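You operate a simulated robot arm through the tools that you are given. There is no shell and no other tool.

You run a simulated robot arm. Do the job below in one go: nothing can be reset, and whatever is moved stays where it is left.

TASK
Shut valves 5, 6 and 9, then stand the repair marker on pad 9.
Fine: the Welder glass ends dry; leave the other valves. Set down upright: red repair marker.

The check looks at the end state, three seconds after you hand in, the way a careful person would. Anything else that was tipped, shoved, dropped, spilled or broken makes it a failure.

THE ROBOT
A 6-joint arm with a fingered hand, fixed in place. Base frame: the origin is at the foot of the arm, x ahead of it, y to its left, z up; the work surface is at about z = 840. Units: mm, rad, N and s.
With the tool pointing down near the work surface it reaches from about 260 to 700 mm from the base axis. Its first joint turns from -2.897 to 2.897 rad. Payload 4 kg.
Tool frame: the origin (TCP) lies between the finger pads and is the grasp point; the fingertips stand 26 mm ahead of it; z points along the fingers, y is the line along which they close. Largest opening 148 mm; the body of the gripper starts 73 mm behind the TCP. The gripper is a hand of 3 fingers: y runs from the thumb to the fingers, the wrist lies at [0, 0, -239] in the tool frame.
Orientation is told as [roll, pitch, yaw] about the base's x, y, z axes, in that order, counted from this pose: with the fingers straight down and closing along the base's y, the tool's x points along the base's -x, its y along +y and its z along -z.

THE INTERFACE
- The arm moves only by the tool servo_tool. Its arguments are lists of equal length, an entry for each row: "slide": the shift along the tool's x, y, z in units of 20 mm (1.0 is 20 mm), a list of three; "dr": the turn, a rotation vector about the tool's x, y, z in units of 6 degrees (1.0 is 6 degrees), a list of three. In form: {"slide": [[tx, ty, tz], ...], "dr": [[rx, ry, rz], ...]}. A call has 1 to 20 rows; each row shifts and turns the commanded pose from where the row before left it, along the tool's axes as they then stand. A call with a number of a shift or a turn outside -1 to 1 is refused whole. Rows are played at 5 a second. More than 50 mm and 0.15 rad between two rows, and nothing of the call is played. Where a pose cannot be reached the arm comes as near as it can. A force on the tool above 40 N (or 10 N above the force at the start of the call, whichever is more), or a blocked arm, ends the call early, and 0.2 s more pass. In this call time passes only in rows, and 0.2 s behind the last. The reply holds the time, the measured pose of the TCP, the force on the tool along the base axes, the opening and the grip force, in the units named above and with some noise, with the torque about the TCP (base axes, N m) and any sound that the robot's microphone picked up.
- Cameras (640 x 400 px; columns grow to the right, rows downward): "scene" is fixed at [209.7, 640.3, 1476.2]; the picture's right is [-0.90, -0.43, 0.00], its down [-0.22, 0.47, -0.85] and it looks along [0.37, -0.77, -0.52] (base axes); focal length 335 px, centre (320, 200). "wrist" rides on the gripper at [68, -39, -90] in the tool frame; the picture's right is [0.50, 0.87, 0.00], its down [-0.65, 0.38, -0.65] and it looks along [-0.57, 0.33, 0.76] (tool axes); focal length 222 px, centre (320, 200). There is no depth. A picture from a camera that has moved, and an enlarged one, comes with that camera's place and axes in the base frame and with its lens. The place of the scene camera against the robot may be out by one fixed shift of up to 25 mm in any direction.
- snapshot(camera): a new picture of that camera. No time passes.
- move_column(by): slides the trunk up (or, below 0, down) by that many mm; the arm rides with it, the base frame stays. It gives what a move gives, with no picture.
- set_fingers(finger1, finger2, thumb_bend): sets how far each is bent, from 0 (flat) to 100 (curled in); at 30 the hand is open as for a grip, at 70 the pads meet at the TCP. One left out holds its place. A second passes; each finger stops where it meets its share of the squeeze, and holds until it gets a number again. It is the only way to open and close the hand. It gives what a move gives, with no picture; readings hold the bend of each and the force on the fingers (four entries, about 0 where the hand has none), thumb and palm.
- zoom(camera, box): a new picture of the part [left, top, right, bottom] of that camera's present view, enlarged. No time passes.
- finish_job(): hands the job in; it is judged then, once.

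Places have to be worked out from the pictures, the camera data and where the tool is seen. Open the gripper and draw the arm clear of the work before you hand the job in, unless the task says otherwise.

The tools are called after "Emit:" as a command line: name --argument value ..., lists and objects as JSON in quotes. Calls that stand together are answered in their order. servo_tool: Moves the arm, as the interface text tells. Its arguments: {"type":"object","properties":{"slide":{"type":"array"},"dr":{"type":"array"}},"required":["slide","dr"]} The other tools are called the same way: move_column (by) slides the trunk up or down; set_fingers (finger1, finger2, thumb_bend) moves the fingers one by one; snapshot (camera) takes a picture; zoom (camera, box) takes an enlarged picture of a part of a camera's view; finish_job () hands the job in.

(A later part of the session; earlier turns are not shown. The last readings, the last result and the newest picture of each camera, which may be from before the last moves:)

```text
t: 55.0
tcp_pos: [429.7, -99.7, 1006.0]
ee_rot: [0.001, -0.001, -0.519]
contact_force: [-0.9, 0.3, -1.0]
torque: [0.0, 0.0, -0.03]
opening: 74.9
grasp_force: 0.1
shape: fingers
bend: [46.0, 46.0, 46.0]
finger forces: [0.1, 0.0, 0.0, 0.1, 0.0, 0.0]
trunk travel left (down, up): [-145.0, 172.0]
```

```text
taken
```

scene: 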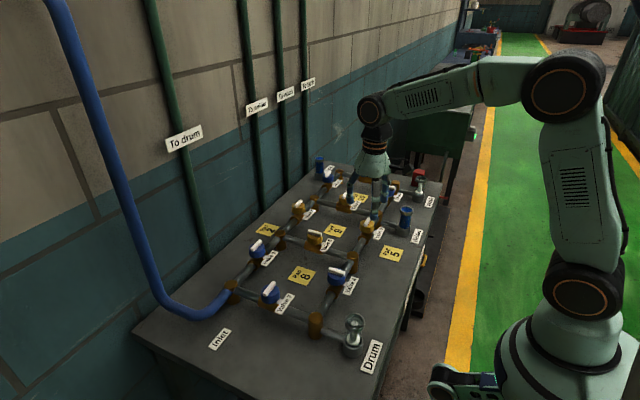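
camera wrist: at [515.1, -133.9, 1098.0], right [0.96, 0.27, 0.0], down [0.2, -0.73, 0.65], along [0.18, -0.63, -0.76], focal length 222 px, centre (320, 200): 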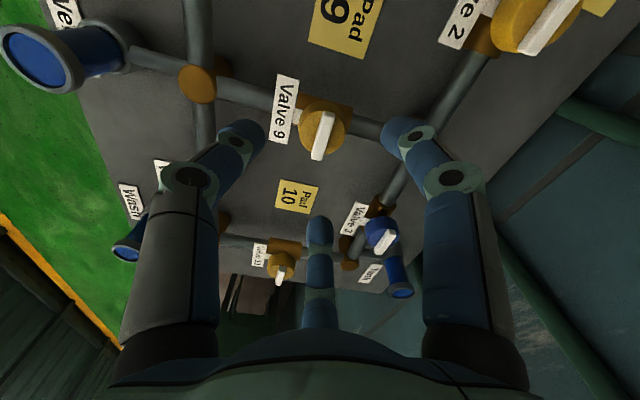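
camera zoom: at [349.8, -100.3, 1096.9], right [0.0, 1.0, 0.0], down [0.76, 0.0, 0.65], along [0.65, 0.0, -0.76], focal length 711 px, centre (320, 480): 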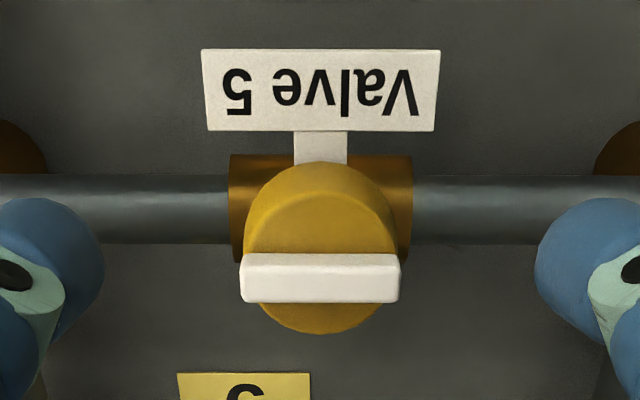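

Valve 5's bar centre is (431,-100.3). I rotate to yaw +30° (finger 1 becomes the flat digit, giving more wrist range for the clockwise turn), then descend.

Emit:
servo_tool --slide '[[0, 0, 0], [0, 0, 0], [0, 0, 0], [0, 0, 0], [0, 0, 0], [0, 0, 0], [0, 0, 0], [0, 0, 0], [0, 0, 0], [0, 0, 0]]' --dr '[[0, 0, -1], [0, 0, -1], [0, 0, -1], [0, 0, -1], [0, 0, -1], [0, 0, -1], [0, 0, -1], [0, 0, -1], [0, 0, -1], [0, 0, -1]]'

Emit:
servo_tool --slide '[[-0.065, -0.037, 0.9], [0, 0, 0.9], [0, 0, 0.86]]' --dr '[[0, 0, 0], [0, 0, 0], [0, 0, 0]]'

Emit:
set_fingers --finger1 60 --finger2 57 --thumb_bend 57

Emit:
zoom --camera "wrist" --box '[220, 100, 420, 225]'

Emit:
zoom --camera "scene" --box '[336, 200, 400, 240]'

```text
t: 57.2
tcp_pos: [429.2, -101.5, 1006.4]
ee_rot: [-0.001, 0.001, 0.528]
contact_force: [0.5, -0.8, -0.4]
torque: [-0.03, 0.0, 0.02]
opening: 74.7
grasp_force: 0.1
shape: fingers
bend: [46.0, 46.0, 46.0]
finger forces: [0.0, 0.0, 0.0, 0.0, 0.0, 0.1]
trunk travel left (down, up): [-145.0, 172.0]
```

```text
t: 58.0
tcp_pos: [432.6, -100.6, 952.2]
ee_rot: [0.001, -0.001, 0.528]
contact_force: [0.3, -0.8, -0.3]
torque: [0.01, 0.01, 0.0]
opening: 74.6
grasp_force: 0.1
shape: fingers
bend: [46.0, 46.0, 46.0]
finger forces: [0.1, 0.0, 0.1, 0.1, 0.0, 0.0]
trunk travel left (down, up): [-145.0, 172.0]
```

```text
t: 59.0
tcp_pos: [430.8, -101.2, 952.5]
ee_rot: [-0.002, -0.001, 0.526]
contact_force: [-0.5, -1.1, 0.7]
torque: [0.02, 0.0, 0.03]
opening: 36.7
grasp_force: 0.1
shape: fingers
bend: [60.0, 56.0, 56.0]
finger forces: [0.0, 0.0, 0.1, 0.0, 0.1, 0.0]
trunk travel left (down, up): [-145.0, 172.0]
```

```text
3.20 times, centred on (320, 162) of wrist
camera zoom: at [390.8, -168.2, 1044.3], right [-0.87, 0.5, 0.0], down [0.38, 0.66, 0.65], along [0.33, 0.57, -0.76], focal length 711 px, centre (320, 320)
```

zoom: 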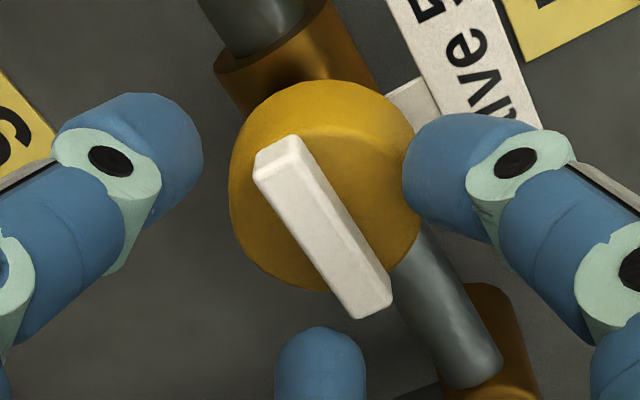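

```text
10.00 times, centred on (368, 220) of scene
camera zoom: at [209.7, 640.3, 1476.2], right [-0.9, -0.43, 0.0], down [-0.22, 0.47, -0.85], along [0.37, -0.77, -0.52], focal length 3346 px, centre (-160, 0)
```

zoom: 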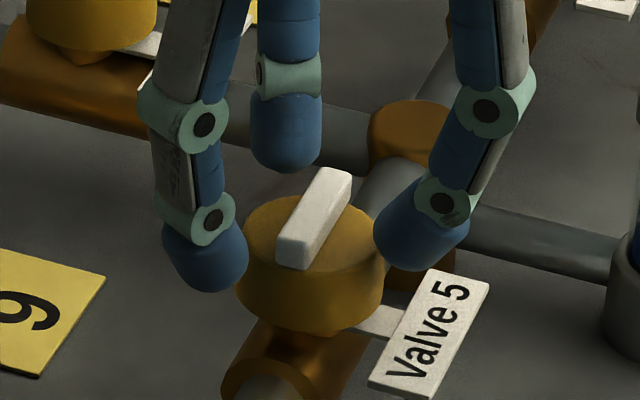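

Position and height match the earlier grips. I close all digits onto the bar.

Emit:
set_fingers --finger1 70 --finger2 70 --thumb_bend 70

Emit:
zoom --camera "wrist" --box '[220, 100, 420, 225]'

Emit:
zoom --camera "scene" --box '[336, 200, 400, 240]'

```text
t: 60.0
tcp_pos: [430.7, -101.0, 953.6]
ee_rot: [-0.001, -0.001, 0.527]
contact_force: [2.5, -1.7, 5.5]
torque: [-0.02, 0.2, 0.07]
opening: 18.1
grasp_force: 9.8
shape: fingers
bend: [63.0, 66.0, 66.0]
finger forces: [9.7, 3.6, 0.1, 0.0, 6.2, 0.0]
trunk travel left (down, up): [-145.0, 172.0]
```

```text
3.20 times, centred on (320, 162) of wrist
camera zoom: at [390.9, -168.4, 1044.4], right [-0.87, 0.5, 0.0], down [0.38, 0.66, 0.65], along [0.33, 0.57, -0.76], focal length 711 px, centre (320, 320)
```

zoom: 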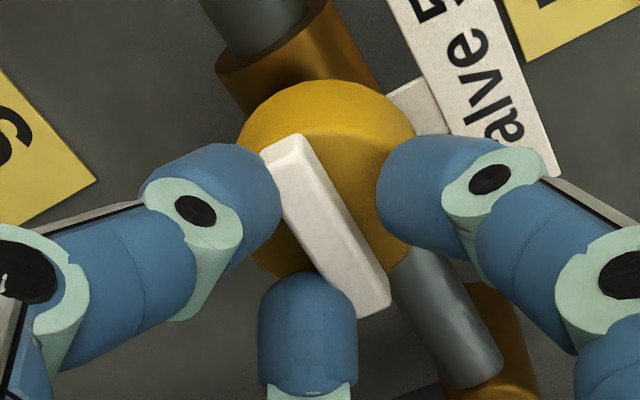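

```text
10.00 times, centred on (368, 220) of scene
camera zoom: at [209.7, 640.3, 1476.2], right [-0.9, -0.43, 0.0], down [-0.22, 0.47, -0.85], along [0.37, -0.77, -0.52], focal length 3346 px, centre (-160, 0)
```

zoom: 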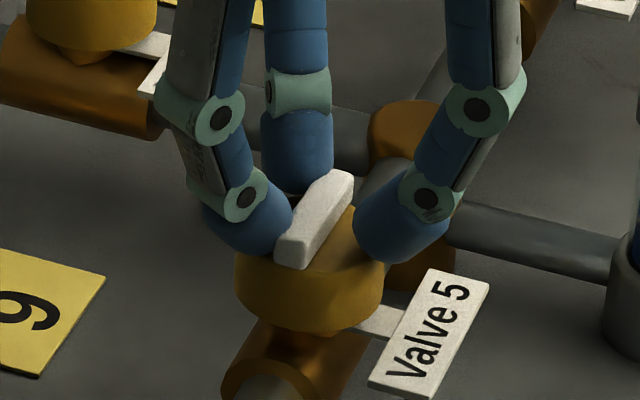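

Finger 1 has stopped on the knob's rim rather than the bar. I raise about 1 mm so it can slip onto the top and reach the bar, re-closing.

Emit:
servo_tool --slide '[[0, 0, -0.06]]' --dr '[[0, 0, 0]]'

Emit:
set_fingers --finger1 70 --finger2 70 --thumb_bend 70

Emit:
zoom --camera "wrist" --box '[220, 100, 420, 225]'

```text
t: 60.4
tcp_pos: [432.0, -100.5, 954.0]
ee_rot: [0.0, 0.0, 0.527]
contact_force: [6.6, -0.7, -2.1]
torque: [-0.03, -0.17, 0.07]
opening: 10.6
grasp_force: 5.5
shape: fingers
bend: [67.0, 66.0, 66.0]
finger forces: [2.2, 3.0, 0.0, 0.0, 5.9, 0.0]
trunk travel left (down, up): [-145.0, 172.0]
```

```text
t: 61.4
tcp_pos: [430.7, -100.3, 954.7]
ee_rot: [0.0, 0.002, 0.529]
contact_force: [6.0, -2.3, -3.4]
torque: [0.0, -0.16, 0.06]
opening: 10.9
grasp_force: 5.6
shape: fingers
bend: [67.0, 66.0, 66.0]
finger forces: [2.1, 3.0, 0.0, 0.0, 5.6, 0.0]
trunk travel left (down, up): [-145.0, 172.0]
```

```text
3.20 times, centred on (320, 162) of wrist
camera zoom: at [391.5, -168.3, 1045.2], right [-0.87, 0.5, 0.0], down [0.38, 0.66, 0.65], along [0.33, 0.57, -0.76], focal length 711 px, centre (320, 320)
```

zoom: 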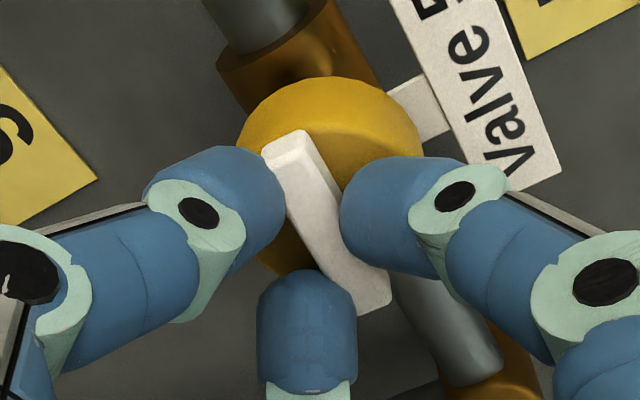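

Now finger 1 sits on the bar's flat side, and thumb/finger 2 on the other. I turn clockwise ~50° in one go and check.

Emit:
servo_tool --slide '[[0, 0, 0.03], [0, 0, 0], [0, 0, 0], [0, 0, 0], [0, 0, 0], [0, 0, 0], [0, 0, 0], [0, 0, 0], [0, 0, 0], [0, 0, 0], [0, 0, 0]]' --dr '[[0, 0, 0], [0, 0, 0.8], [0, 0, 0.8], [0, 0, 0.8], [0, 0, 0.8], [0, 0, 0.8], [0, 0, 0.8], [0, 0, 0.8], [0, 0, 0.8], [0, 0, 0.8], [0, 0, 0.8]]'

Emit:
zoom --camera "wrist" --box '[220, 100, 420, 225]'

Emit:
zoom --camera "scene" --box '[336, 200, 400, 240]'

```text
t: 63.8
tcp_pos: [431.4, -101.5, 953.5]
ee_rot: [0.001, -0.001, -0.313]
contact_force: [2.0, -7.0, -0.5]
torque: [-0.16, -0.03, 0.05]
opening: 10.4
grasp_force: 6.2
shape: fingers
bend: [67.0, 66.0, 66.0]
finger forces: [2.7, 3.3, 0.0, 0.0, 6.1, 0.0]
trunk travel left (down, up): [-145.0, 172.0]
```

```text
3.20 times, centred on (320, 162) of wrist
camera zoom: at [353.5, -117.7, 1044.6], right [-0.21, 0.98, 0.0], down [0.74, 0.16, 0.65], along [0.64, 0.14, -0.76], focal length 711 px, centre (320, 320)
```

zoom: 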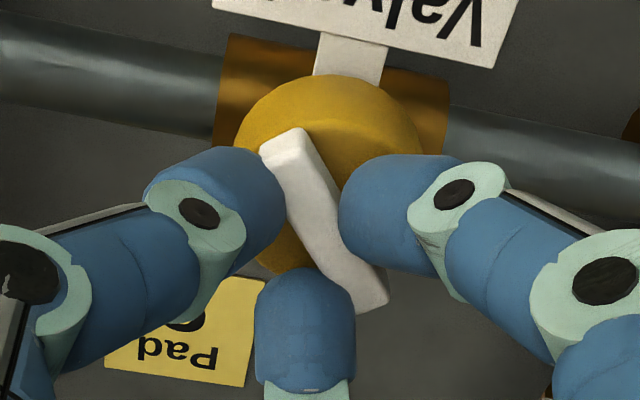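

```text
10.00 times, centred on (368, 220) of scene
camera zoom: at [209.7, 640.3, 1476.2], right [-0.9, -0.43, 0.0], down [-0.22, 0.47, -0.85], along [0.37, -0.77, -0.52], focal length 3346 px, centre (-160, 0)
```

zoom: 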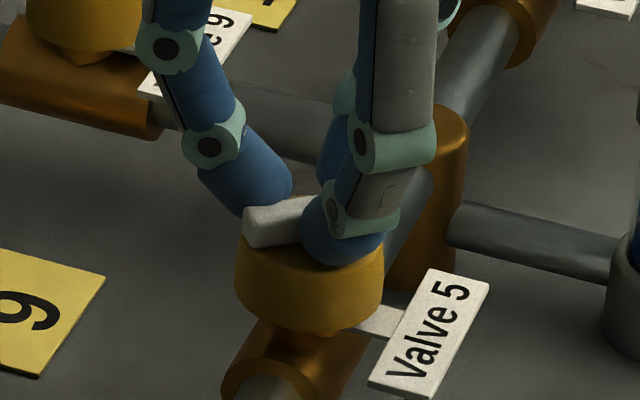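

The bar follows tightly (≈48°). I turn ~38° more.

Emit:
servo_tool --slide '[[0, 0, 0], [0, 0, 0], [0, 0, 0], [0, 0, 0], [0, 0, 0], [0, 0, 0], [0, 0, 0], [0, 0, 0]]' --dr '[[0, 0, 0.8], [0, 0, 0.8], [0, 0, 0.8], [0, 0, 0.8], [0, 0, 0.8], [0, 0, 0.8], [0, 0, 0.8], [0, 0, 0.8]]'

Emit:
zoom --camera "wrist" --box '[220, 100, 420, 225]'

Emit:
zoom --camera "scene" --box '[336, 200, 400, 240]'

```text
t: 65.6
tcp_pos: [430.9, -101.2, 953.0]
ee_rot: [0.0, 0.0, -0.983]
contact_force: [-2.9, -8.8, -2.0]
torque: [-0.19, 0.06, 0.08]
opening: 9.8
grasp_force: 6.4
shape: fingers
bend: [67.0, 67.0, 66.0]
finger forces: [2.1, 3.1, 0.1, 0.0, 7.5, 0.0]
trunk travel left (down, up): [-145.0, 172.0]
```

```text
3.20 times, centred on (320, 162) of wrist
camera zoom: at [359.2, -66.7, 1045.0], right [0.44, 0.9, 0.0], down [0.68, -0.34, 0.65], along [0.59, -0.29, -0.76], focal length 711 px, centre (320, 320)
```

zoom: 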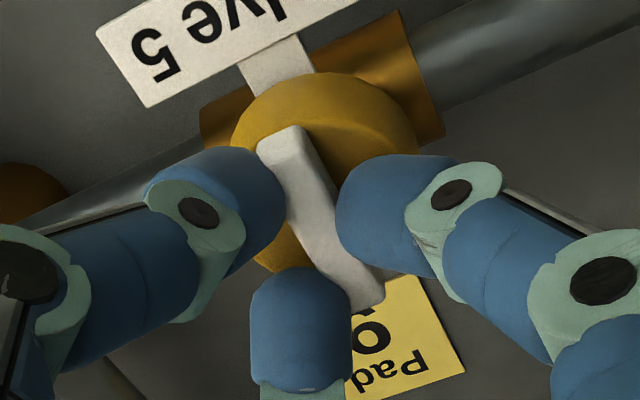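

```text
10.00 times, centred on (368, 220) of scene
camera zoom: at [209.7, 640.3, 1476.2], right [-0.9, -0.43, 0.0], down [-0.22, 0.47, -0.85], along [0.37, -0.77, -0.52], focal length 3346 px, centre (-160, 0)
```

zoom: 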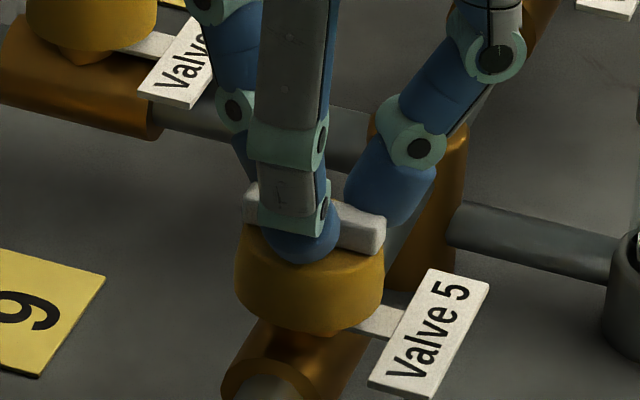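

The bar is nearly across. I push ~8° further to the stop.

Emit:
servo_tool --slide '[[0, 0, 0], [0, 0, 0], [0, 0, 0]]' --dr '[[0, 0, 0.45], [0, 0, 0.45], [0, 0, 0.45]]'

Emit:
zoom --camera "wrist" --box '[220, 100, 420, 225]'

Emit:
zoom --camera "scene" --box '[336, 200, 400, 240]'

```text
t: 66.4
tcp_pos: [431.8, -102.2, 952.7]
ee_rot: [0.003, 0.0, -1.124]
contact_force: [-1.3, -16.4, 1.2]
torque: [-0.31, 0.04, 0.24]
opening: 10.3
grasp_force: 11.0
shape: fingers
bend: [67.0, 67.0, 66.0]
finger forces: [3.7, 1.9, 0.0, 0.0, 17.0, 0.0]
trunk travel left (down, up): [-145.0, 172.0]
```

```text
3.20 times, centred on (320, 162) of wrist
camera zoom: at [365.0, -58.4, 1044.9], right [0.56, 0.83, 0.0], down [0.62, -0.43, 0.65], along [0.54, -0.37, -0.76], focal length 711 px, centre (320, 320)
```

zoom: 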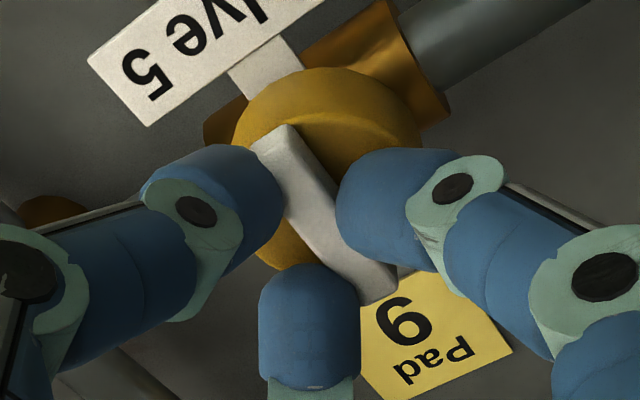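

```text
10.00 times, centred on (368, 220) of scene
camera zoom: at [209.7, 640.3, 1476.2], right [-0.9, -0.43, 0.0], down [-0.22, 0.47, -0.85], along [0.37, -0.77, -0.52], focal length 3346 px, centre (-160, 0)
```

zoom: 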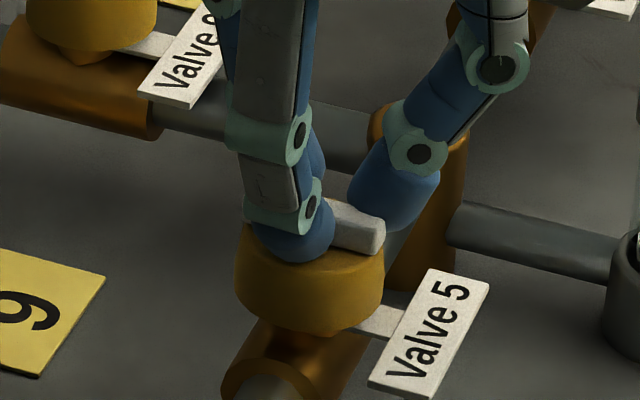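

Thumb force jumped to 17 N and torque to 0.24 with the bar unmoved: valve 5 is at its stop. I open, lift and inspect.

Emit:
set_fingers --finger1 46 --finger2 46 --thumb_bend 46

Emit:
servo_tool --slide '[[0, 0, -0.9], [0, 0, -0.9], [0, 0, -0.9], [0, 0, -0.9]]' --dr '[[0, 0, 0], [0, 0, 0], [0, 0, 0], [0, 0, 0]]'

Emit:
zoom --camera "wrist" --box '[160, 0, 480, 200]'

Emit:
zoom --camera "scene" --box '[304, 160, 448, 250]'

```text
t: 67.4
tcp_pos: [431.1, -100.4, 953.4]
ee_rot: [0.0, 0.0, -1.123]
contact_force: [0.5, 0.4, 0.7]
torque: [-0.01, -0.01, 0.03]
opening: 74.5
grasp_force: 0.0
shape: fingers
bend: [46.0, 46.0, 46.0]
finger forces: [0.0, 0.1, 0.1, 0.0, 0.0, 0.0]
trunk travel left (down, up): [-145.0, 172.0]
```

```text
t: 68.4
tcp_pos: [431.3, -100.9, 1026.1]
ee_rot: [0.001, -0.001, -1.122]
contact_force: [0.1, -0.5, 0.2]
torque: [-0.01, 0.0, -0.01]
opening: 74.8
grasp_force: 0.0
shape: fingers
bend: [46.0, 46.0, 46.0]
finger forces: [0.0, 0.1, 0.0, 0.0, 0.1, 0.0]
trunk travel left (down, up): [-145.0, 172.0]
```

```text
2.00 times, centred on (320, 100) of wrist
camera zoom: at [365.3, -56.2, 1116.7], right [0.56, 0.83, 0.0], down [0.62, -0.43, 0.65], along [0.54, -0.37, -0.76], focal length 444 px, centre (320, 400)
```

zoom: 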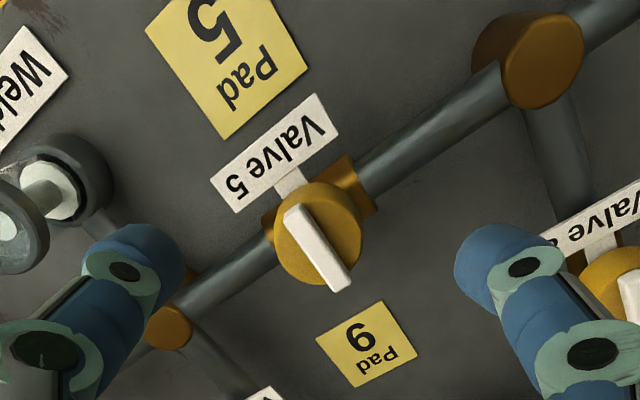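

```text
4.44 times, centred on (376, 205) of scene
camera zoom: at [209.7, 640.3, 1476.2], right [-0.9, -0.43, 0.0], down [-0.22, 0.47, -0.85], along [0.37, -0.77, -0.52], focal length 1487 px, centre (71, 178)
```

zoom: 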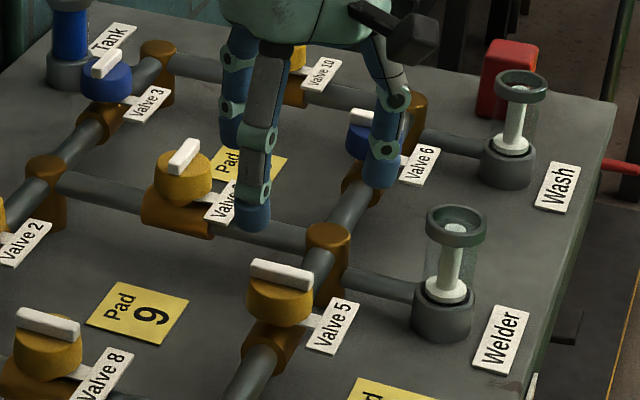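

All three valves are across their pipes and the Welder glass is now dry. Next the marker: I raise the trunk 90 mm to gain reach at height before going to it.

Emit:
move_column --by 90

```text
t: 69.6
tcp_pos: [430.6, -100.3, 1116.6]
ee_rot: [0.001, -0.001, -1.122]
contact_force: [0.0, 0.1, -1.2]
torque: [0.0, -0.01, 0.01]
opening: 74.8
grasp_force: 0.1
shape: fingers
bend: [46.0, 46.0, 46.0]
finger forces: [0.0, 0.1, 0.0, 0.0, 0.1, 0.0]
trunk travel left (down, up): [-235.0, 82.0]
```

I align the hand to yaw -60° and travel to above the marker at about TCP z=1040.

Emit:
servo_tool --slide '[[0, 0, 0], [-0.919, -0.7213, 0.2], [-0.919, -0.7213, 0.2], [-0.919, -0.7213, 0.2], [-0.919, -0.7213, 0.2], [-0.919, -0.7213, 0.2], [-0.919, -0.7213, 0.2], [-0.919, -0.7213, 0.2], [-0.919, -0.7213, 0.2], [-0.919, -0.7213, 0.2], [-0.919, -0.7213, 0.2], [-0.919, -0.7213, 0.2], [-0.919, -0.7213, 0.2], [-0.919, -0.7213, 0.2], [-0.919, -0.7213, 0.2], [-0.919, -0.7213, 0.2], [-0.919, -0.7213, 0.2], [-0.919, -0.7213, 0.2], [-0.919, -0.7213, 0.2], [-0.919, -0.7213, 0.2]]' --dr '[[0, 0, -0.716], [0, 0, 0], [0, 0, 0], [0, 0, 0], [0, 0, 0], [0, 0, 0], [0, 0, 0], [0, 0, 0], [0, 0, 0], [0, 0, 0], [0, 0, 0], [0, 0, 0], [0, 0, 0], [0, 0, 0], [0, 0, 0], [0, 0, 0], [0, 0, 0], [0, 0, 0], [0, 0, 0], [0, 0, 0]]'

Emit:
snapshot --camera "wrist"

Emit:
snapshot --camera "scene"

```text
t: 73.8
tcp_pos: [367.8, -541.3, 1039.1]
ee_rot: [0.001, 0.002, -1.05]
contact_force: [-0.7, -0.1, 0.2]
torque: [0.03, 0.0, 0.0]
opening: 75.0
grasp_force: 0.1
shape: fingers
bend: [46.0, 46.0, 46.0]
finger forces: [0.0, 0.1, 0.0, 0.0, 0.1, 0.0]
trunk travel left (down, up): [-235.0, 82.0]
```

```text
taken
camera wrist: at [299.3, -501.4, 1130.2], right [0.5, 0.87, 0.0], down [0.65, -0.38, 0.65], along [0.57, -0.33, -0.76], focal length 222 px, centre (320, 200)
```

wrist: 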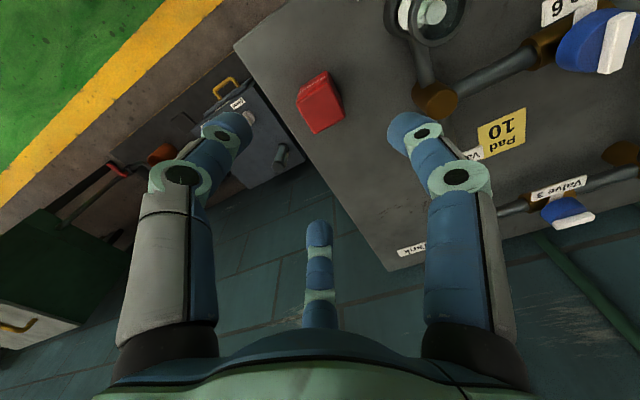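

```text
taken
```

scene: 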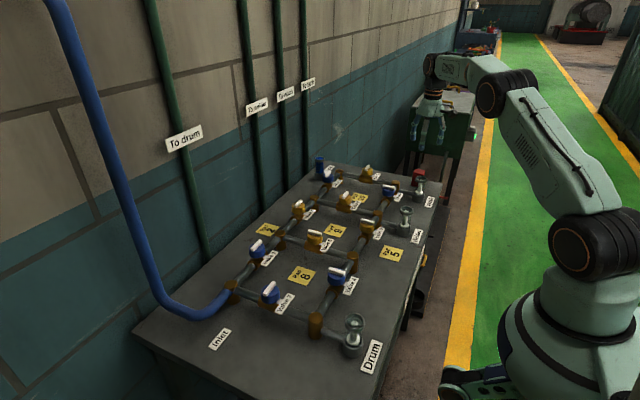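

The hand is above the marker. I zoom to measure its top face precisely.

Emit:
zoom --camera "wrist" --box '[260, 40, 420, 140]'

Emit:
zoom --camera "wrist" --box '[280, 0, 480, 125]'

```text
4.00 times, centred on (340, 90) of wrist
camera zoom: at [299.3, -501.4, 1130.2], right [0.5, 0.87, 0.0], down [0.65, -0.38, 0.65], along [0.57, -0.33, -0.76], focal length 888 px, centre (240, 640)
```

zoom: 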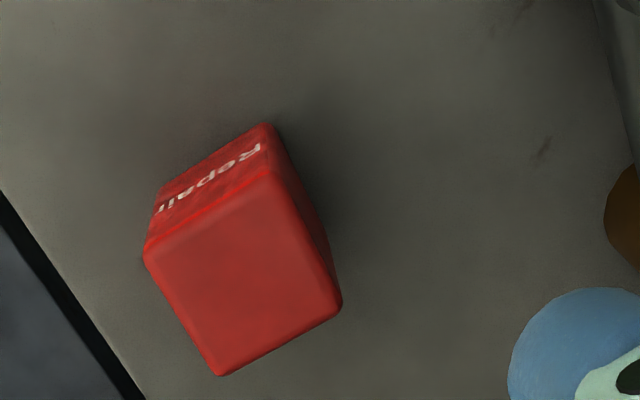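

```text
3.20 times, centred on (380, 62) of wrist
camera zoom: at [299.3, -501.4, 1130.2], right [0.5, 0.87, 0.0], down [0.65, -0.38, 0.65], along [0.57, -0.33, -0.76], focal length 711 px, centre (128, 640)
```

zoom: 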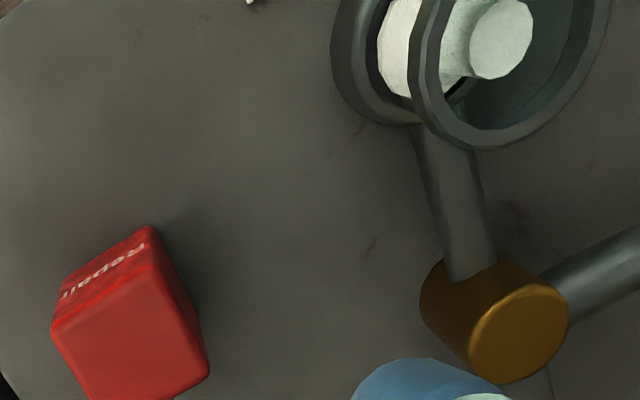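

Marker centre computes to (367.7,-539.8), faces axis-aligned, 36×36×60. I preset the fingers, correct 1 mm in y and descend part of the way.

Emit:
set_fingers --finger1 50 --finger2 47 --thumb_bend 47

Emit:
servo_tool --slide '[[0.043, 0.025, 0.9], [0, 0, 0.9], [0, 0, 0.9], [0, 0, 0.9]]' --dr '[[0, 0, 0], [0, 0, 0], [0, 0, 0], [0, 0, 0]]'

Emit:
snapshot --camera "wrist"

Emit:
zoom --camera "scene" --box '[376, 120, 456, 200]'

```text
t: 74.8
tcp_pos: [367.3, -538.4, 1039.9]
ee_rot: [0.001, 0.0, -1.046]
contact_force: [0.3, -0.3, 0.3]
torque: [0.02, 0.01, -0.01]
opening: 67.4
grasp_force: 0.0
shape: fingers
bend: [50.0, 47.0, 47.0]
finger forces: [0.1, 0.0, 0.1, 0.1, 0.1, 0.1]
trunk travel left (down, up): [-235.0, 82.0]
```

```text
t: 75.8
tcp_pos: [368.1, -539.6, 966.9]
ee_rot: [0.001, -0.001, -1.047]
contact_force: [0.5, -0.6, -0.1]
torque: [0.0, 0.0, 0.01]
opening: 67.5
grasp_force: 0.0
shape: fingers
bend: [50.0, 47.0, 47.0]
finger forces: [0.0, 0.0, 0.1, 0.1, 0.0, 0.0]
trunk travel left (down, up): [-235.0, 82.0]
```

```text
taken
camera wrist: at [299.5, -500.3, 1058.4], right [0.5, 0.87, 0.0], down [0.65, -0.38, 0.65], along [0.57, -0.33, -0.76], focal length 222 px, centre (320, 200)
```

wrist: 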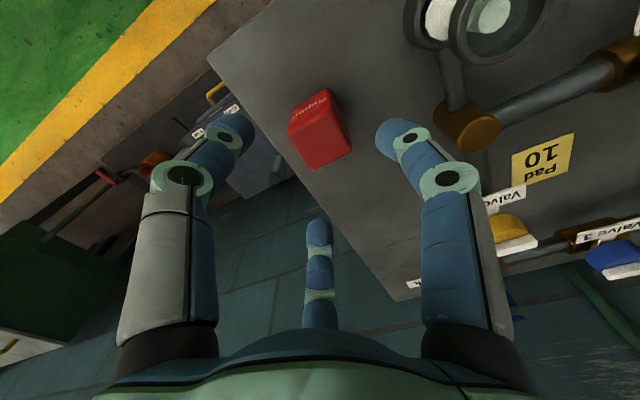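

```text
5.00 times, centred on (416, 160) of scene
camera zoom: at [209.7, 640.3, 1476.2], right [-0.9, -0.43, 0.0], down [-0.22, 0.47, -0.85], along [0.37, -0.77, -0.52], focal length 1673 px, centre (-160, 400)
```

zoom: 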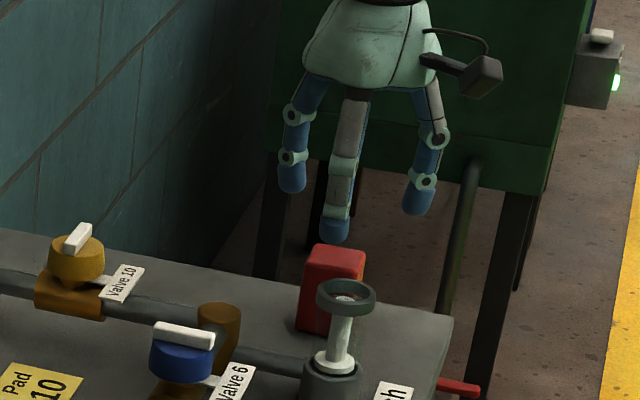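

Clear so far. I go down another 34 mm so fingertips come just around the marker's top, then check.

Emit:
servo_tool --slide '[[0, 0, 0.85], [0, 0, 0.85]]' --dr '[[0, 0, 0], [0, 0, 0]]'

Emit:
snapshot --camera "wrist"

Emit:
zoom --camera "scene" --box '[376, 120, 456, 200]'

```text
t: 76.4
tcp_pos: [368.5, -540.2, 933.4]
ee_rot: [0.0, -0.001, -1.046]
contact_force: [-0.7, -0.2, 0.2]
torque: [0.0, 0.02, -0.02]
opening: 67.4
grasp_force: 0.1
shape: fingers
bend: [50.0, 47.0, 47.0]
finger forces: [0.0, 0.0, 0.1, 0.0, 0.0, 0.0]
trunk travel left (down, up): [-235.0, 82.0]
```

```text
taken
camera wrist: at [299.3, -500.3, 1024.1], right [0.5, 0.87, 0.0], down [0.65, -0.38, 0.65], along [0.57, -0.33, -0.76], focal length 222 px, centre (320, 200)
```

wrist: 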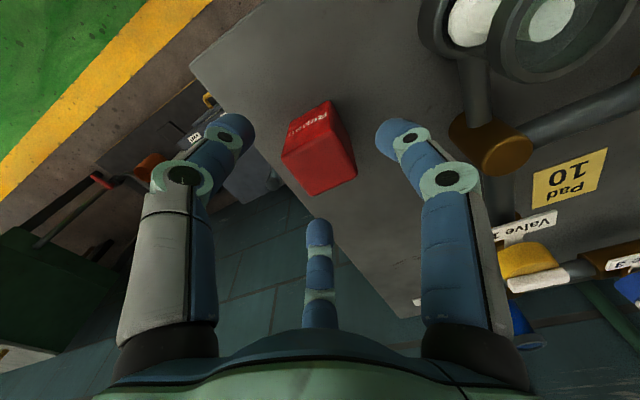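

```text
5.00 times, centred on (416, 160) of scene
camera zoom: at [209.7, 640.3, 1476.2], right [-0.9, -0.43, 0.0], down [-0.22, 0.47, -0.85], along [0.37, -0.77, -0.52], focal length 1673 px, centre (-160, 400)
```

zoom: 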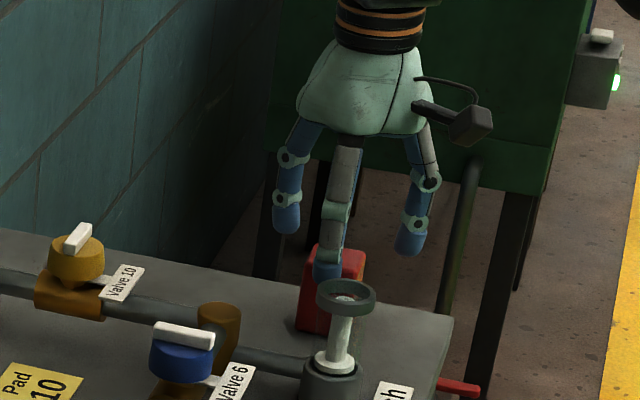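

Well aligned, with the Wash glass clear of finger 1. I lower 33 mm more to TCP z≈900 and check.

Emit:
servo_tool --slide '[[0, 0, 0.55], [0, 0, 0.55], [0, 0, 0.55]]' --dr '[[0, 0, 0], [0, 0, 0], [0, 0, 0]]'

Emit:
snapshot --camera "wrist"

Emit:
zoom --camera "scene" --box '[386, 140, 450, 200]'

```text
t: 77.2
tcp_pos: [368.9, -539.4, 900.5]
ee_rot: [-0.001, 0.0, -1.048]
contact_force: [0.3, 0.8, -0.6]
torque: [0.01, 0.01, -0.01]
opening: 67.5
grasp_force: 0.1
shape: fingers
bend: [50.0, 47.0, 47.0]
finger forces: [0.0, 0.0, 0.1, 0.0, 0.0, 0.0]
trunk travel left (down, up): [-235.0, 82.0]
```

```text
taken
camera wrist: at [299.6, -500.4, 991.7], right [0.5, 0.87, 0.0], down [0.65, -0.38, 0.65], along [0.57, -0.33, -0.76], focal length 222 px, centre (320, 200)
```

wrist: 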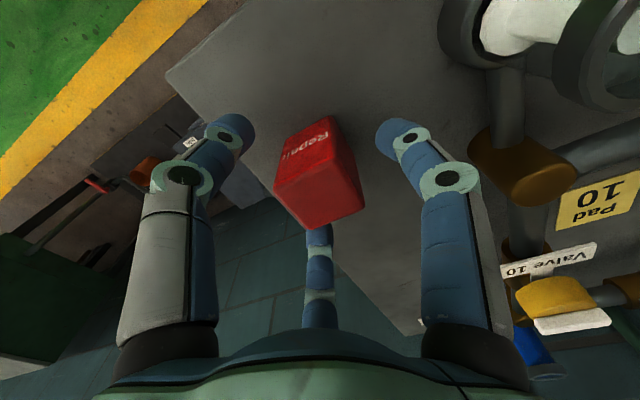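

```text
6.67 times, centred on (418, 170) of scene
camera zoom: at [209.7, 640.3, 1476.2], right [-0.9, -0.43, 0.0], down [-0.22, 0.47, -0.85], along [0.37, -0.77, -0.52], focal length 2230 px, centre (-333, 400)
```

zoom: 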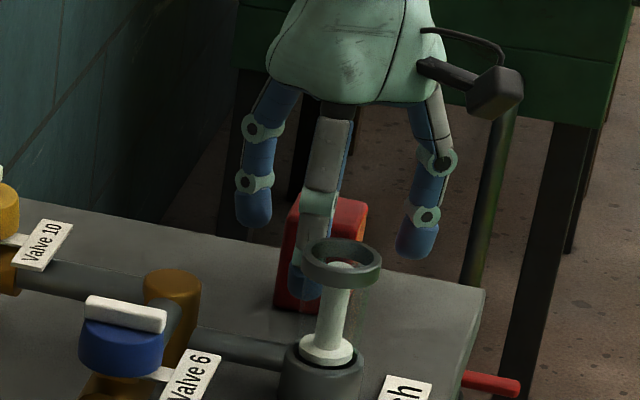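

Fingers straddle the marker well. I lower 5 mm more so contact is near its mid-height and close in stages.

Emit:
servo_tool --slide '[[0, 0, 0.25]]' --dr '[[0, 0, 0]]'

Emit:
set_fingers --finger1 54 --finger2 52 --thumb_bend 52

Emit:
snapshot --camera "wrist"

```text
t: 77.6
tcp_pos: [369.6, -538.3, 894.3]
ee_rot: [0.0, 0.0, -1.047]
contact_force: [0.1, -0.8, 0.3]
torque: [0.05, 0.01, 0.01]
opening: 67.5
grasp_force: 0.0
shape: fingers
bend: [50.0, 47.0, 47.0]
finger forces: [0.0, 0.1, 0.0, 0.1, 0.0, 0.1]
trunk travel left (down, up): [-235.0, 82.0]
```

```text
t: 78.6
tcp_pos: [368.8, -539.1, 895.4]
ee_rot: [0.0, 0.0, -1.047]
contact_force: [-0.1, 0.6, -0.1]
torque: [0.0, 0.01, 0.05]
opening: 52.9
grasp_force: 0.0
shape: fingers
bend: [54.0, 52.0, 52.0]
finger forces: [0.0, 0.0, 0.0, 0.1, 0.1, 0.1]
trunk travel left (down, up): [-235.0, 82.0]
```

```text
taken
camera wrist: at [299.5, -500.2, 986.8], right [0.5, 0.87, 0.0], down [0.65, -0.38, 0.65], along [0.57, -0.33, -0.76], focal length 222 px, centre (320, 200)
```

wrist: 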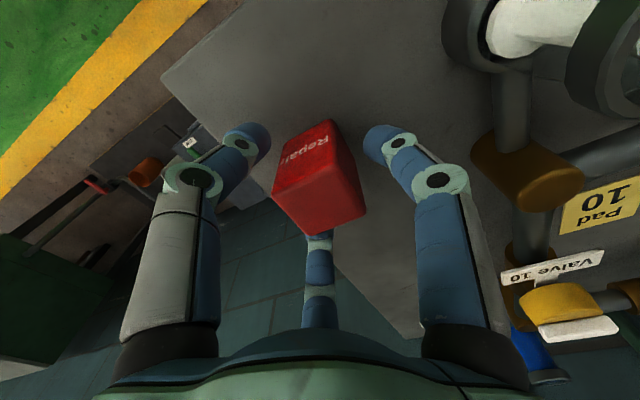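

No contact yet and the hand is centred. I close a further stage.

Emit:
set_fingers --finger1 57 --finger2 56 --thumb_bend 56

Emit:
snapshot --camera "wrist"

```text
t: 79.6
tcp_pos: [368.7, -539.7, 895.8]
ee_rot: [-0.001, 0.002, -1.047]
contact_force: [-0.4, -0.4, 0.1]
torque: [-0.02, 0.04, -0.03]
opening: 43.1
grasp_force: 0.0
shape: fingers
bend: [56.0, 56.0, 56.0]
finger forces: [0.0, 0.2, 0.0, 0.0, 0.0, 0.0]
trunk travel left (down, up): [-235.0, 82.0]
```

```text
taken
camera wrist: at [299.5, -500.3, 986.8], right [0.5, 0.87, 0.0], down [0.65, -0.38, 0.65], along [0.57, -0.33, -0.76], focal length 222 px, centre (320, 200)
```

wrist: 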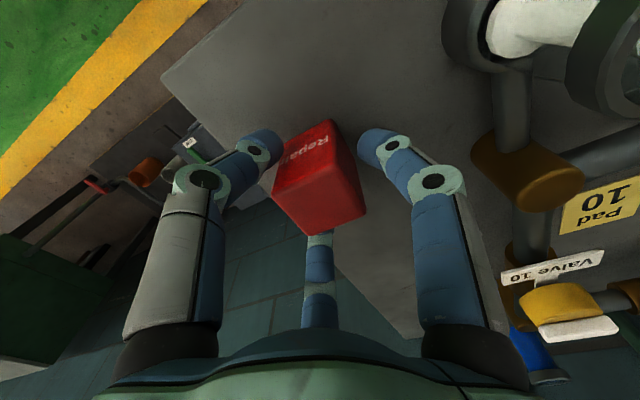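

Finger 2 is just touching and thumb is near. I close all to grip.

Emit:
set_fingers --finger1 64 --finger2 62 --thumb_bend 62

Emit:
snapshot --camera "wrist"

Emit:
zoom --camera "scene" --box '[386, 140, 450, 200]'

```text
t: 80.6
tcp_pos: [369.3, -539.6, 895.5]
ee_rot: [0.0, 0.002, -1.048]
contact_force: [-0.1, -0.1, 0.4]
torque: [-0.02, 0.01, 0.0]
opening: 32.7
grasp_force: 5.3
shape: fingers
bend: [60.0, 57.0, 59.0]
finger forces: [3.5, 3.9, 0.0, 0.1, 4.1, 0.0]
trunk travel left (down, up): [-235.0, 82.0]
```

```text
taken
camera wrist: at [299.5, -500.3, 986.8], right [0.5, 0.87, 0.0], down [0.65, -0.38, 0.65], along [0.57, -0.33, -0.76], focal length 222 px, centre (320, 200)
```

wrist: 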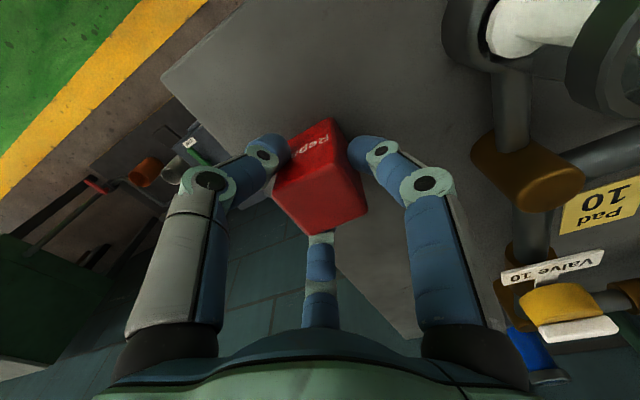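

```text
6.67 times, centred on (418, 170) of scene
camera zoom: at [209.7, 640.3, 1476.2], right [-0.9, -0.43, 0.0], down [-0.22, 0.47, -0.85], along [0.37, -0.77, -0.52], focal length 2230 px, centre (-333, 400)
```

zoom: 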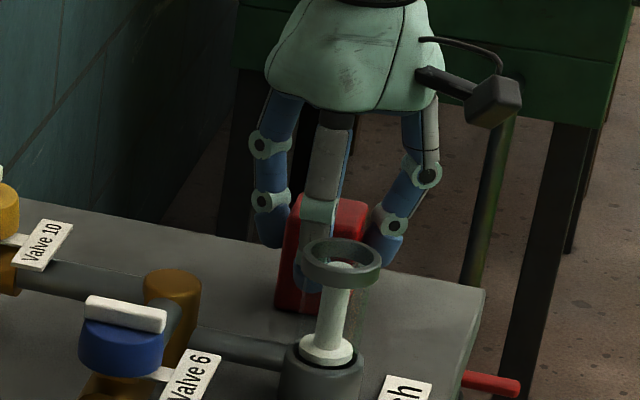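

All three digits hold the marker (3.5–4 N each) and it remains upright. I firm up the squeeze before lifting.

Emit:
set_fingers --finger1 70 --finger2 70 --thumb_bend 70

Emit:
zoom --camera "wrist" --box '[220, 80, 420, 250]'

```text
t: 81.6
tcp_pos: [367.9, -539.8, 894.6]
ee_rot: [-0.001, 0.0, -1.047]
contact_force: [0.5, -0.1, 0.1]
torque: [-0.01, -0.01, 0.02]
opening: 30.4
grasp_force: 14.7
shape: fingers
bend: [60.0, 57.0, 62.0]
finger forces: [9.1, 9.5, 0.0, 0.1, 11.2, 0.0]
trunk travel left (down, up): [-235.0, 82.0]
```

```text
2.35 times, centred on (320, 165) of wrist
camera zoom: at [299.5, -500.3, 986.8], right [0.5, 0.87, 0.0], down [0.65, -0.38, 0.65], along [0.57, -0.33, -0.76], focal length 523 px, centre (320, 282)
```

zoom: 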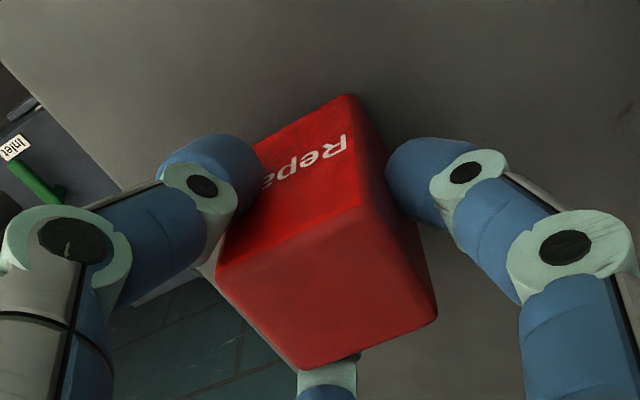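

The marker is still square and upright, gripped with ~10 N per digit. I lift 30 mm and check the hold.

Emit:
servo_tool --slide '[[0, 0, -0.3], [0, 0, -0.4], [0, 0, -0.4], [0, 0, -0.4]]' --dr '[[0, 0, 0], [0, 0, 0], [0, 0, 0], [0, 0, 0]]'

Emit:
zoom --camera "wrist" --box '[220, 80, 420, 250]'

Emit:
zoom --camera "scene" --box '[376, 120, 456, 200]'

```text
t: 82.6
tcp_pos: [367.9, -539.7, 925.5]
ee_rot: [0.0, 0.001, -1.047]
contact_force: [-0.5, 1.0, -0.9]
torque: [-0.02, -0.03, -0.02]
opening: 30.2
grasp_force: 14.8
shape: fingers
bend: [60.0, 57.0, 62.0]
finger forces: [8.9, 9.5, 0.0, 0.0, 11.0, 0.0]
trunk travel left (down, up): [-235.0, 82.0]
```

```text
2.35 times, centred on (320, 165) of wrist
camera zoom: at [299.3, -499.8, 1016.6], right [0.5, 0.87, 0.0], down [0.65, -0.38, 0.65], along [0.57, -0.33, -0.76], focal length 523 px, centre (320, 282)
```

zoom: 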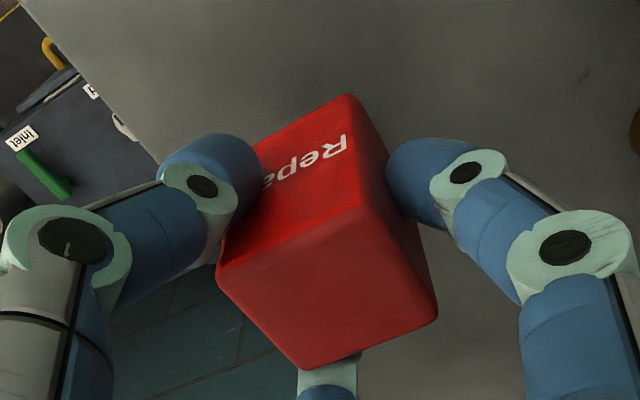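

```text
5.00 times, centred on (416, 160) of scene
camera zoom: at [209.7, 640.3, 1476.2], right [-0.9, -0.43, 0.0], down [-0.22, 0.47, -0.85], along [0.37, -0.77, -0.52], focal length 1673 px, centre (-160, 400)
```

zoom: 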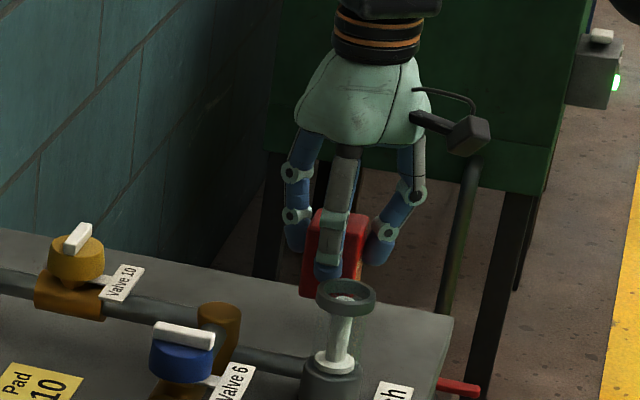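

The marker is held solidly (unchanged in the wrist picture). I lift ~104 mm more for clearance over glasses and valves, then check.

Emit:
servo_tool --slide '[[0, 0, -0.7], [0, 0, -0.75], [0, 0, -0.75], [0, 0, -0.75], [0, 0, -0.75], [0, 0, -0.75], [0, 0, -0.75]]' --dr '[[0, 0, 0], [0, 0, 0], [0, 0, 0], [0, 0, 0], [0, 0, 0], [0, 0, 0], [0, 0, 0]]'

Emit:
snapshot --camera "wrist"

```text
t: 84.2
tcp_pos: [368.1, -540.1, 1028.9]
ee_rot: [-0.001, 0.0, -1.049]
contact_force: [0.0, 0.1, -0.7]
torque: [0.01, -0.02, 0.03]
opening: 30.4
grasp_force: 14.7
shape: fingers
bend: [60.0, 57.0, 62.0]
finger forces: [8.9, 9.4, 0.0, 0.0, 11.1, 0.1]
trunk travel left (down, up): [-235.0, 82.0]
```

```text
taken
camera wrist: at [299.2, -500.0, 1121.0], right [0.5, 0.87, 0.0], down [0.65, -0.38, 0.65], along [0.57, -0.33, -0.76], focal length 222 px, centre (320, 200)
```

wrist: 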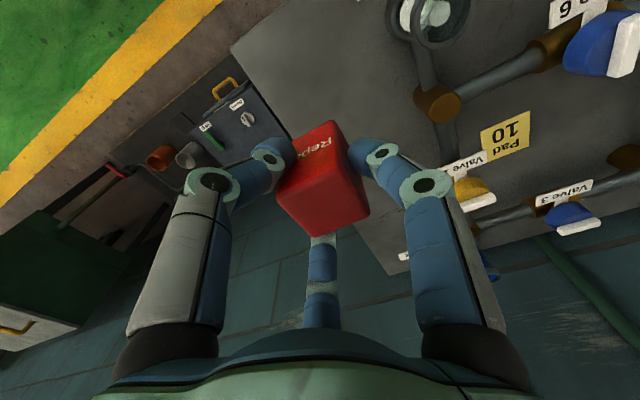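

Marker bottom is now at about z=974, above every fixture. I carry it to above pad 9 (target centre (537.5,-130.8)) at constant height.

Emit:
servo_tool --slide '[[0.672, 0.874, 0], [0.672, 0.874, 0], [0.672, 0.874, 0], [0.672, 0.874, 0], [0.672, 0.874, 0], [0.672, 0.874, 0], [0.672, 0.874, 0], [0.672, 0.874, 0], [0.672, 0.874, 0], [0.672, 0.874, 0], [0.672, 0.874, 0], [0.672, 0.874, 0], [0.672, 0.874, 0], [0.672, 0.874, 0], [0.672, 0.874, 0], [0.672, 0.874, 0], [0.672, 0.874, 0], [0.672, 0.874, 0], [0.672, 0.874, 0], [0.672, 0.874, 0]]' --dr '[[0, 0, 0], [0, 0, 0], [0, 0, 0], [0, 0, 0], [0, 0, 0], [0, 0, 0], [0, 0, 0], [0, 0, 0], [0, 0, 0], [0, 0, 0], [0, 0, 0], [0, 0, 0], [0, 0, 0], [0, 0, 0], [0, 0, 0], [0, 0, 0], [0, 0, 0], [0, 0, 0], [0, 0, 0], [0, 0, 0]]'

Emit:
snapshot --camera "wrist"

Emit:
snapshot --camera "scene"

```text
t: 88.4
tcp_pos: [538.9, -131.5, 1029.4]
ee_rot: [0.0, 0.002, -1.049]
contact_force: [0.3, 0.1, -1.2]
torque: [0.0, 0.0, -0.02]
opening: 29.9
grasp_force: 15.0
shape: fingers
bend: [60.0, 57.0, 62.0]
finger forces: [8.5, 9.6, 0.0, 0.0, 11.0, 0.0]
trunk travel left (down, up): [-235.0, 82.0]
```

```text
taken
camera wrist: at [469.6, -92.1, 1120.8], right [0.5, 0.87, 0.0], down [0.65, -0.38, 0.65], along [0.57, -0.33, -0.76], focal length 222 px, centre (320, 200)
```

wrist: 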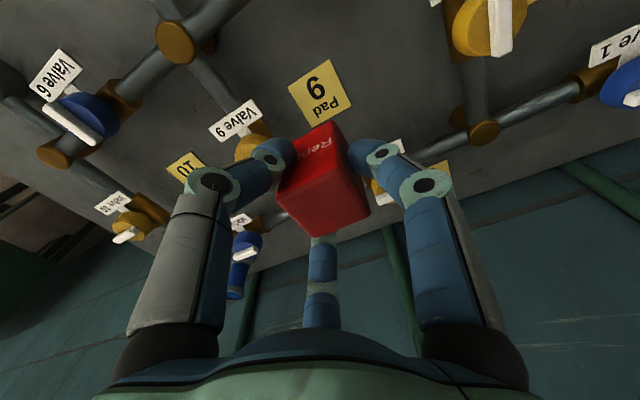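

```text
taken
```

scene: 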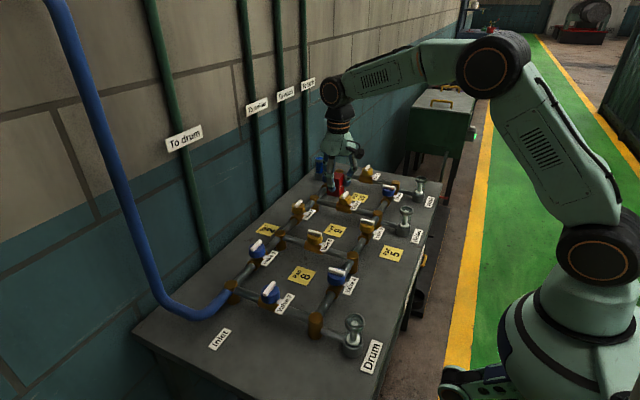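

The marker hangs upright above pad 9. I zoom in to refine the pad's position relative to the marker.

Emit:
zoom --camera "wrist" --box '[260, 40, 380, 115]'

Emit:
zoom --camera "wrist" --box '[200, 80, 420, 250]'

Emit:
zoom --camera "scene" --box '[300, 150, 396, 250]'

```text
5.33 times, centred on (320, 78) of wrist
camera zoom: at [469.6, -92.1, 1120.8], right [0.5, 0.87, 0.0], down [0.65, -0.38, 0.65], along [0.57, -0.33, -0.76], focal length 1185 px, centre (320, 853)
```

zoom: 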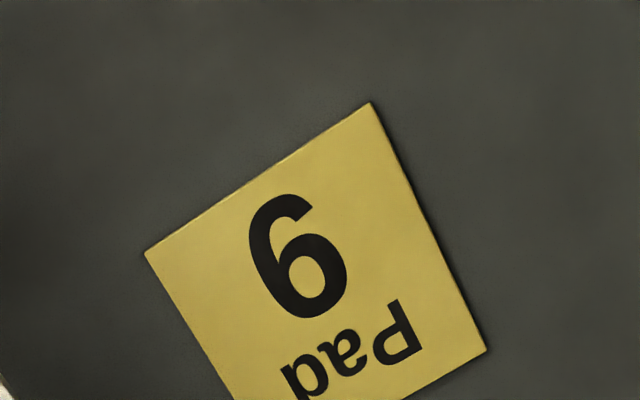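

```text
2.35 times, centred on (310, 165) of wrist
camera zoom: at [469.6, -92.1, 1120.8], right [0.5, 0.87, 0.0], down [0.65, -0.38, 0.65], along [0.57, -0.33, -0.76], focal length 523 px, centre (344, 282)
```

zoom: 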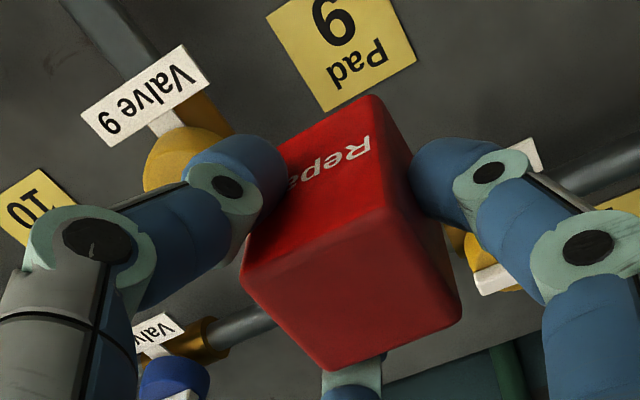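

```text
4.00 times, centred on (348, 200) of scene
camera zoom: at [209.7, 640.3, 1476.2], right [-0.9, -0.43, 0.0], down [-0.22, 0.47, -0.85], along [0.37, -0.77, -0.52], focal length 1338 px, centre (208, 200)
```

zoom: 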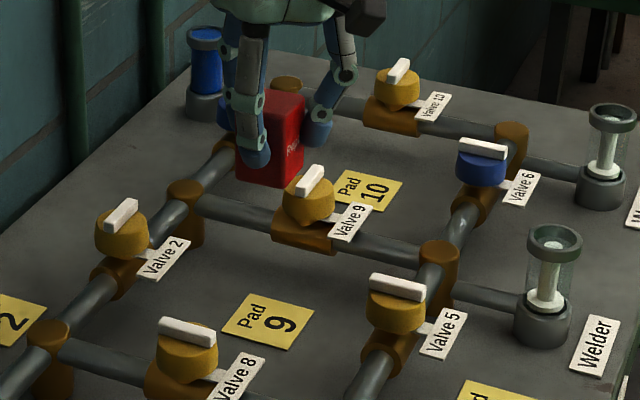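

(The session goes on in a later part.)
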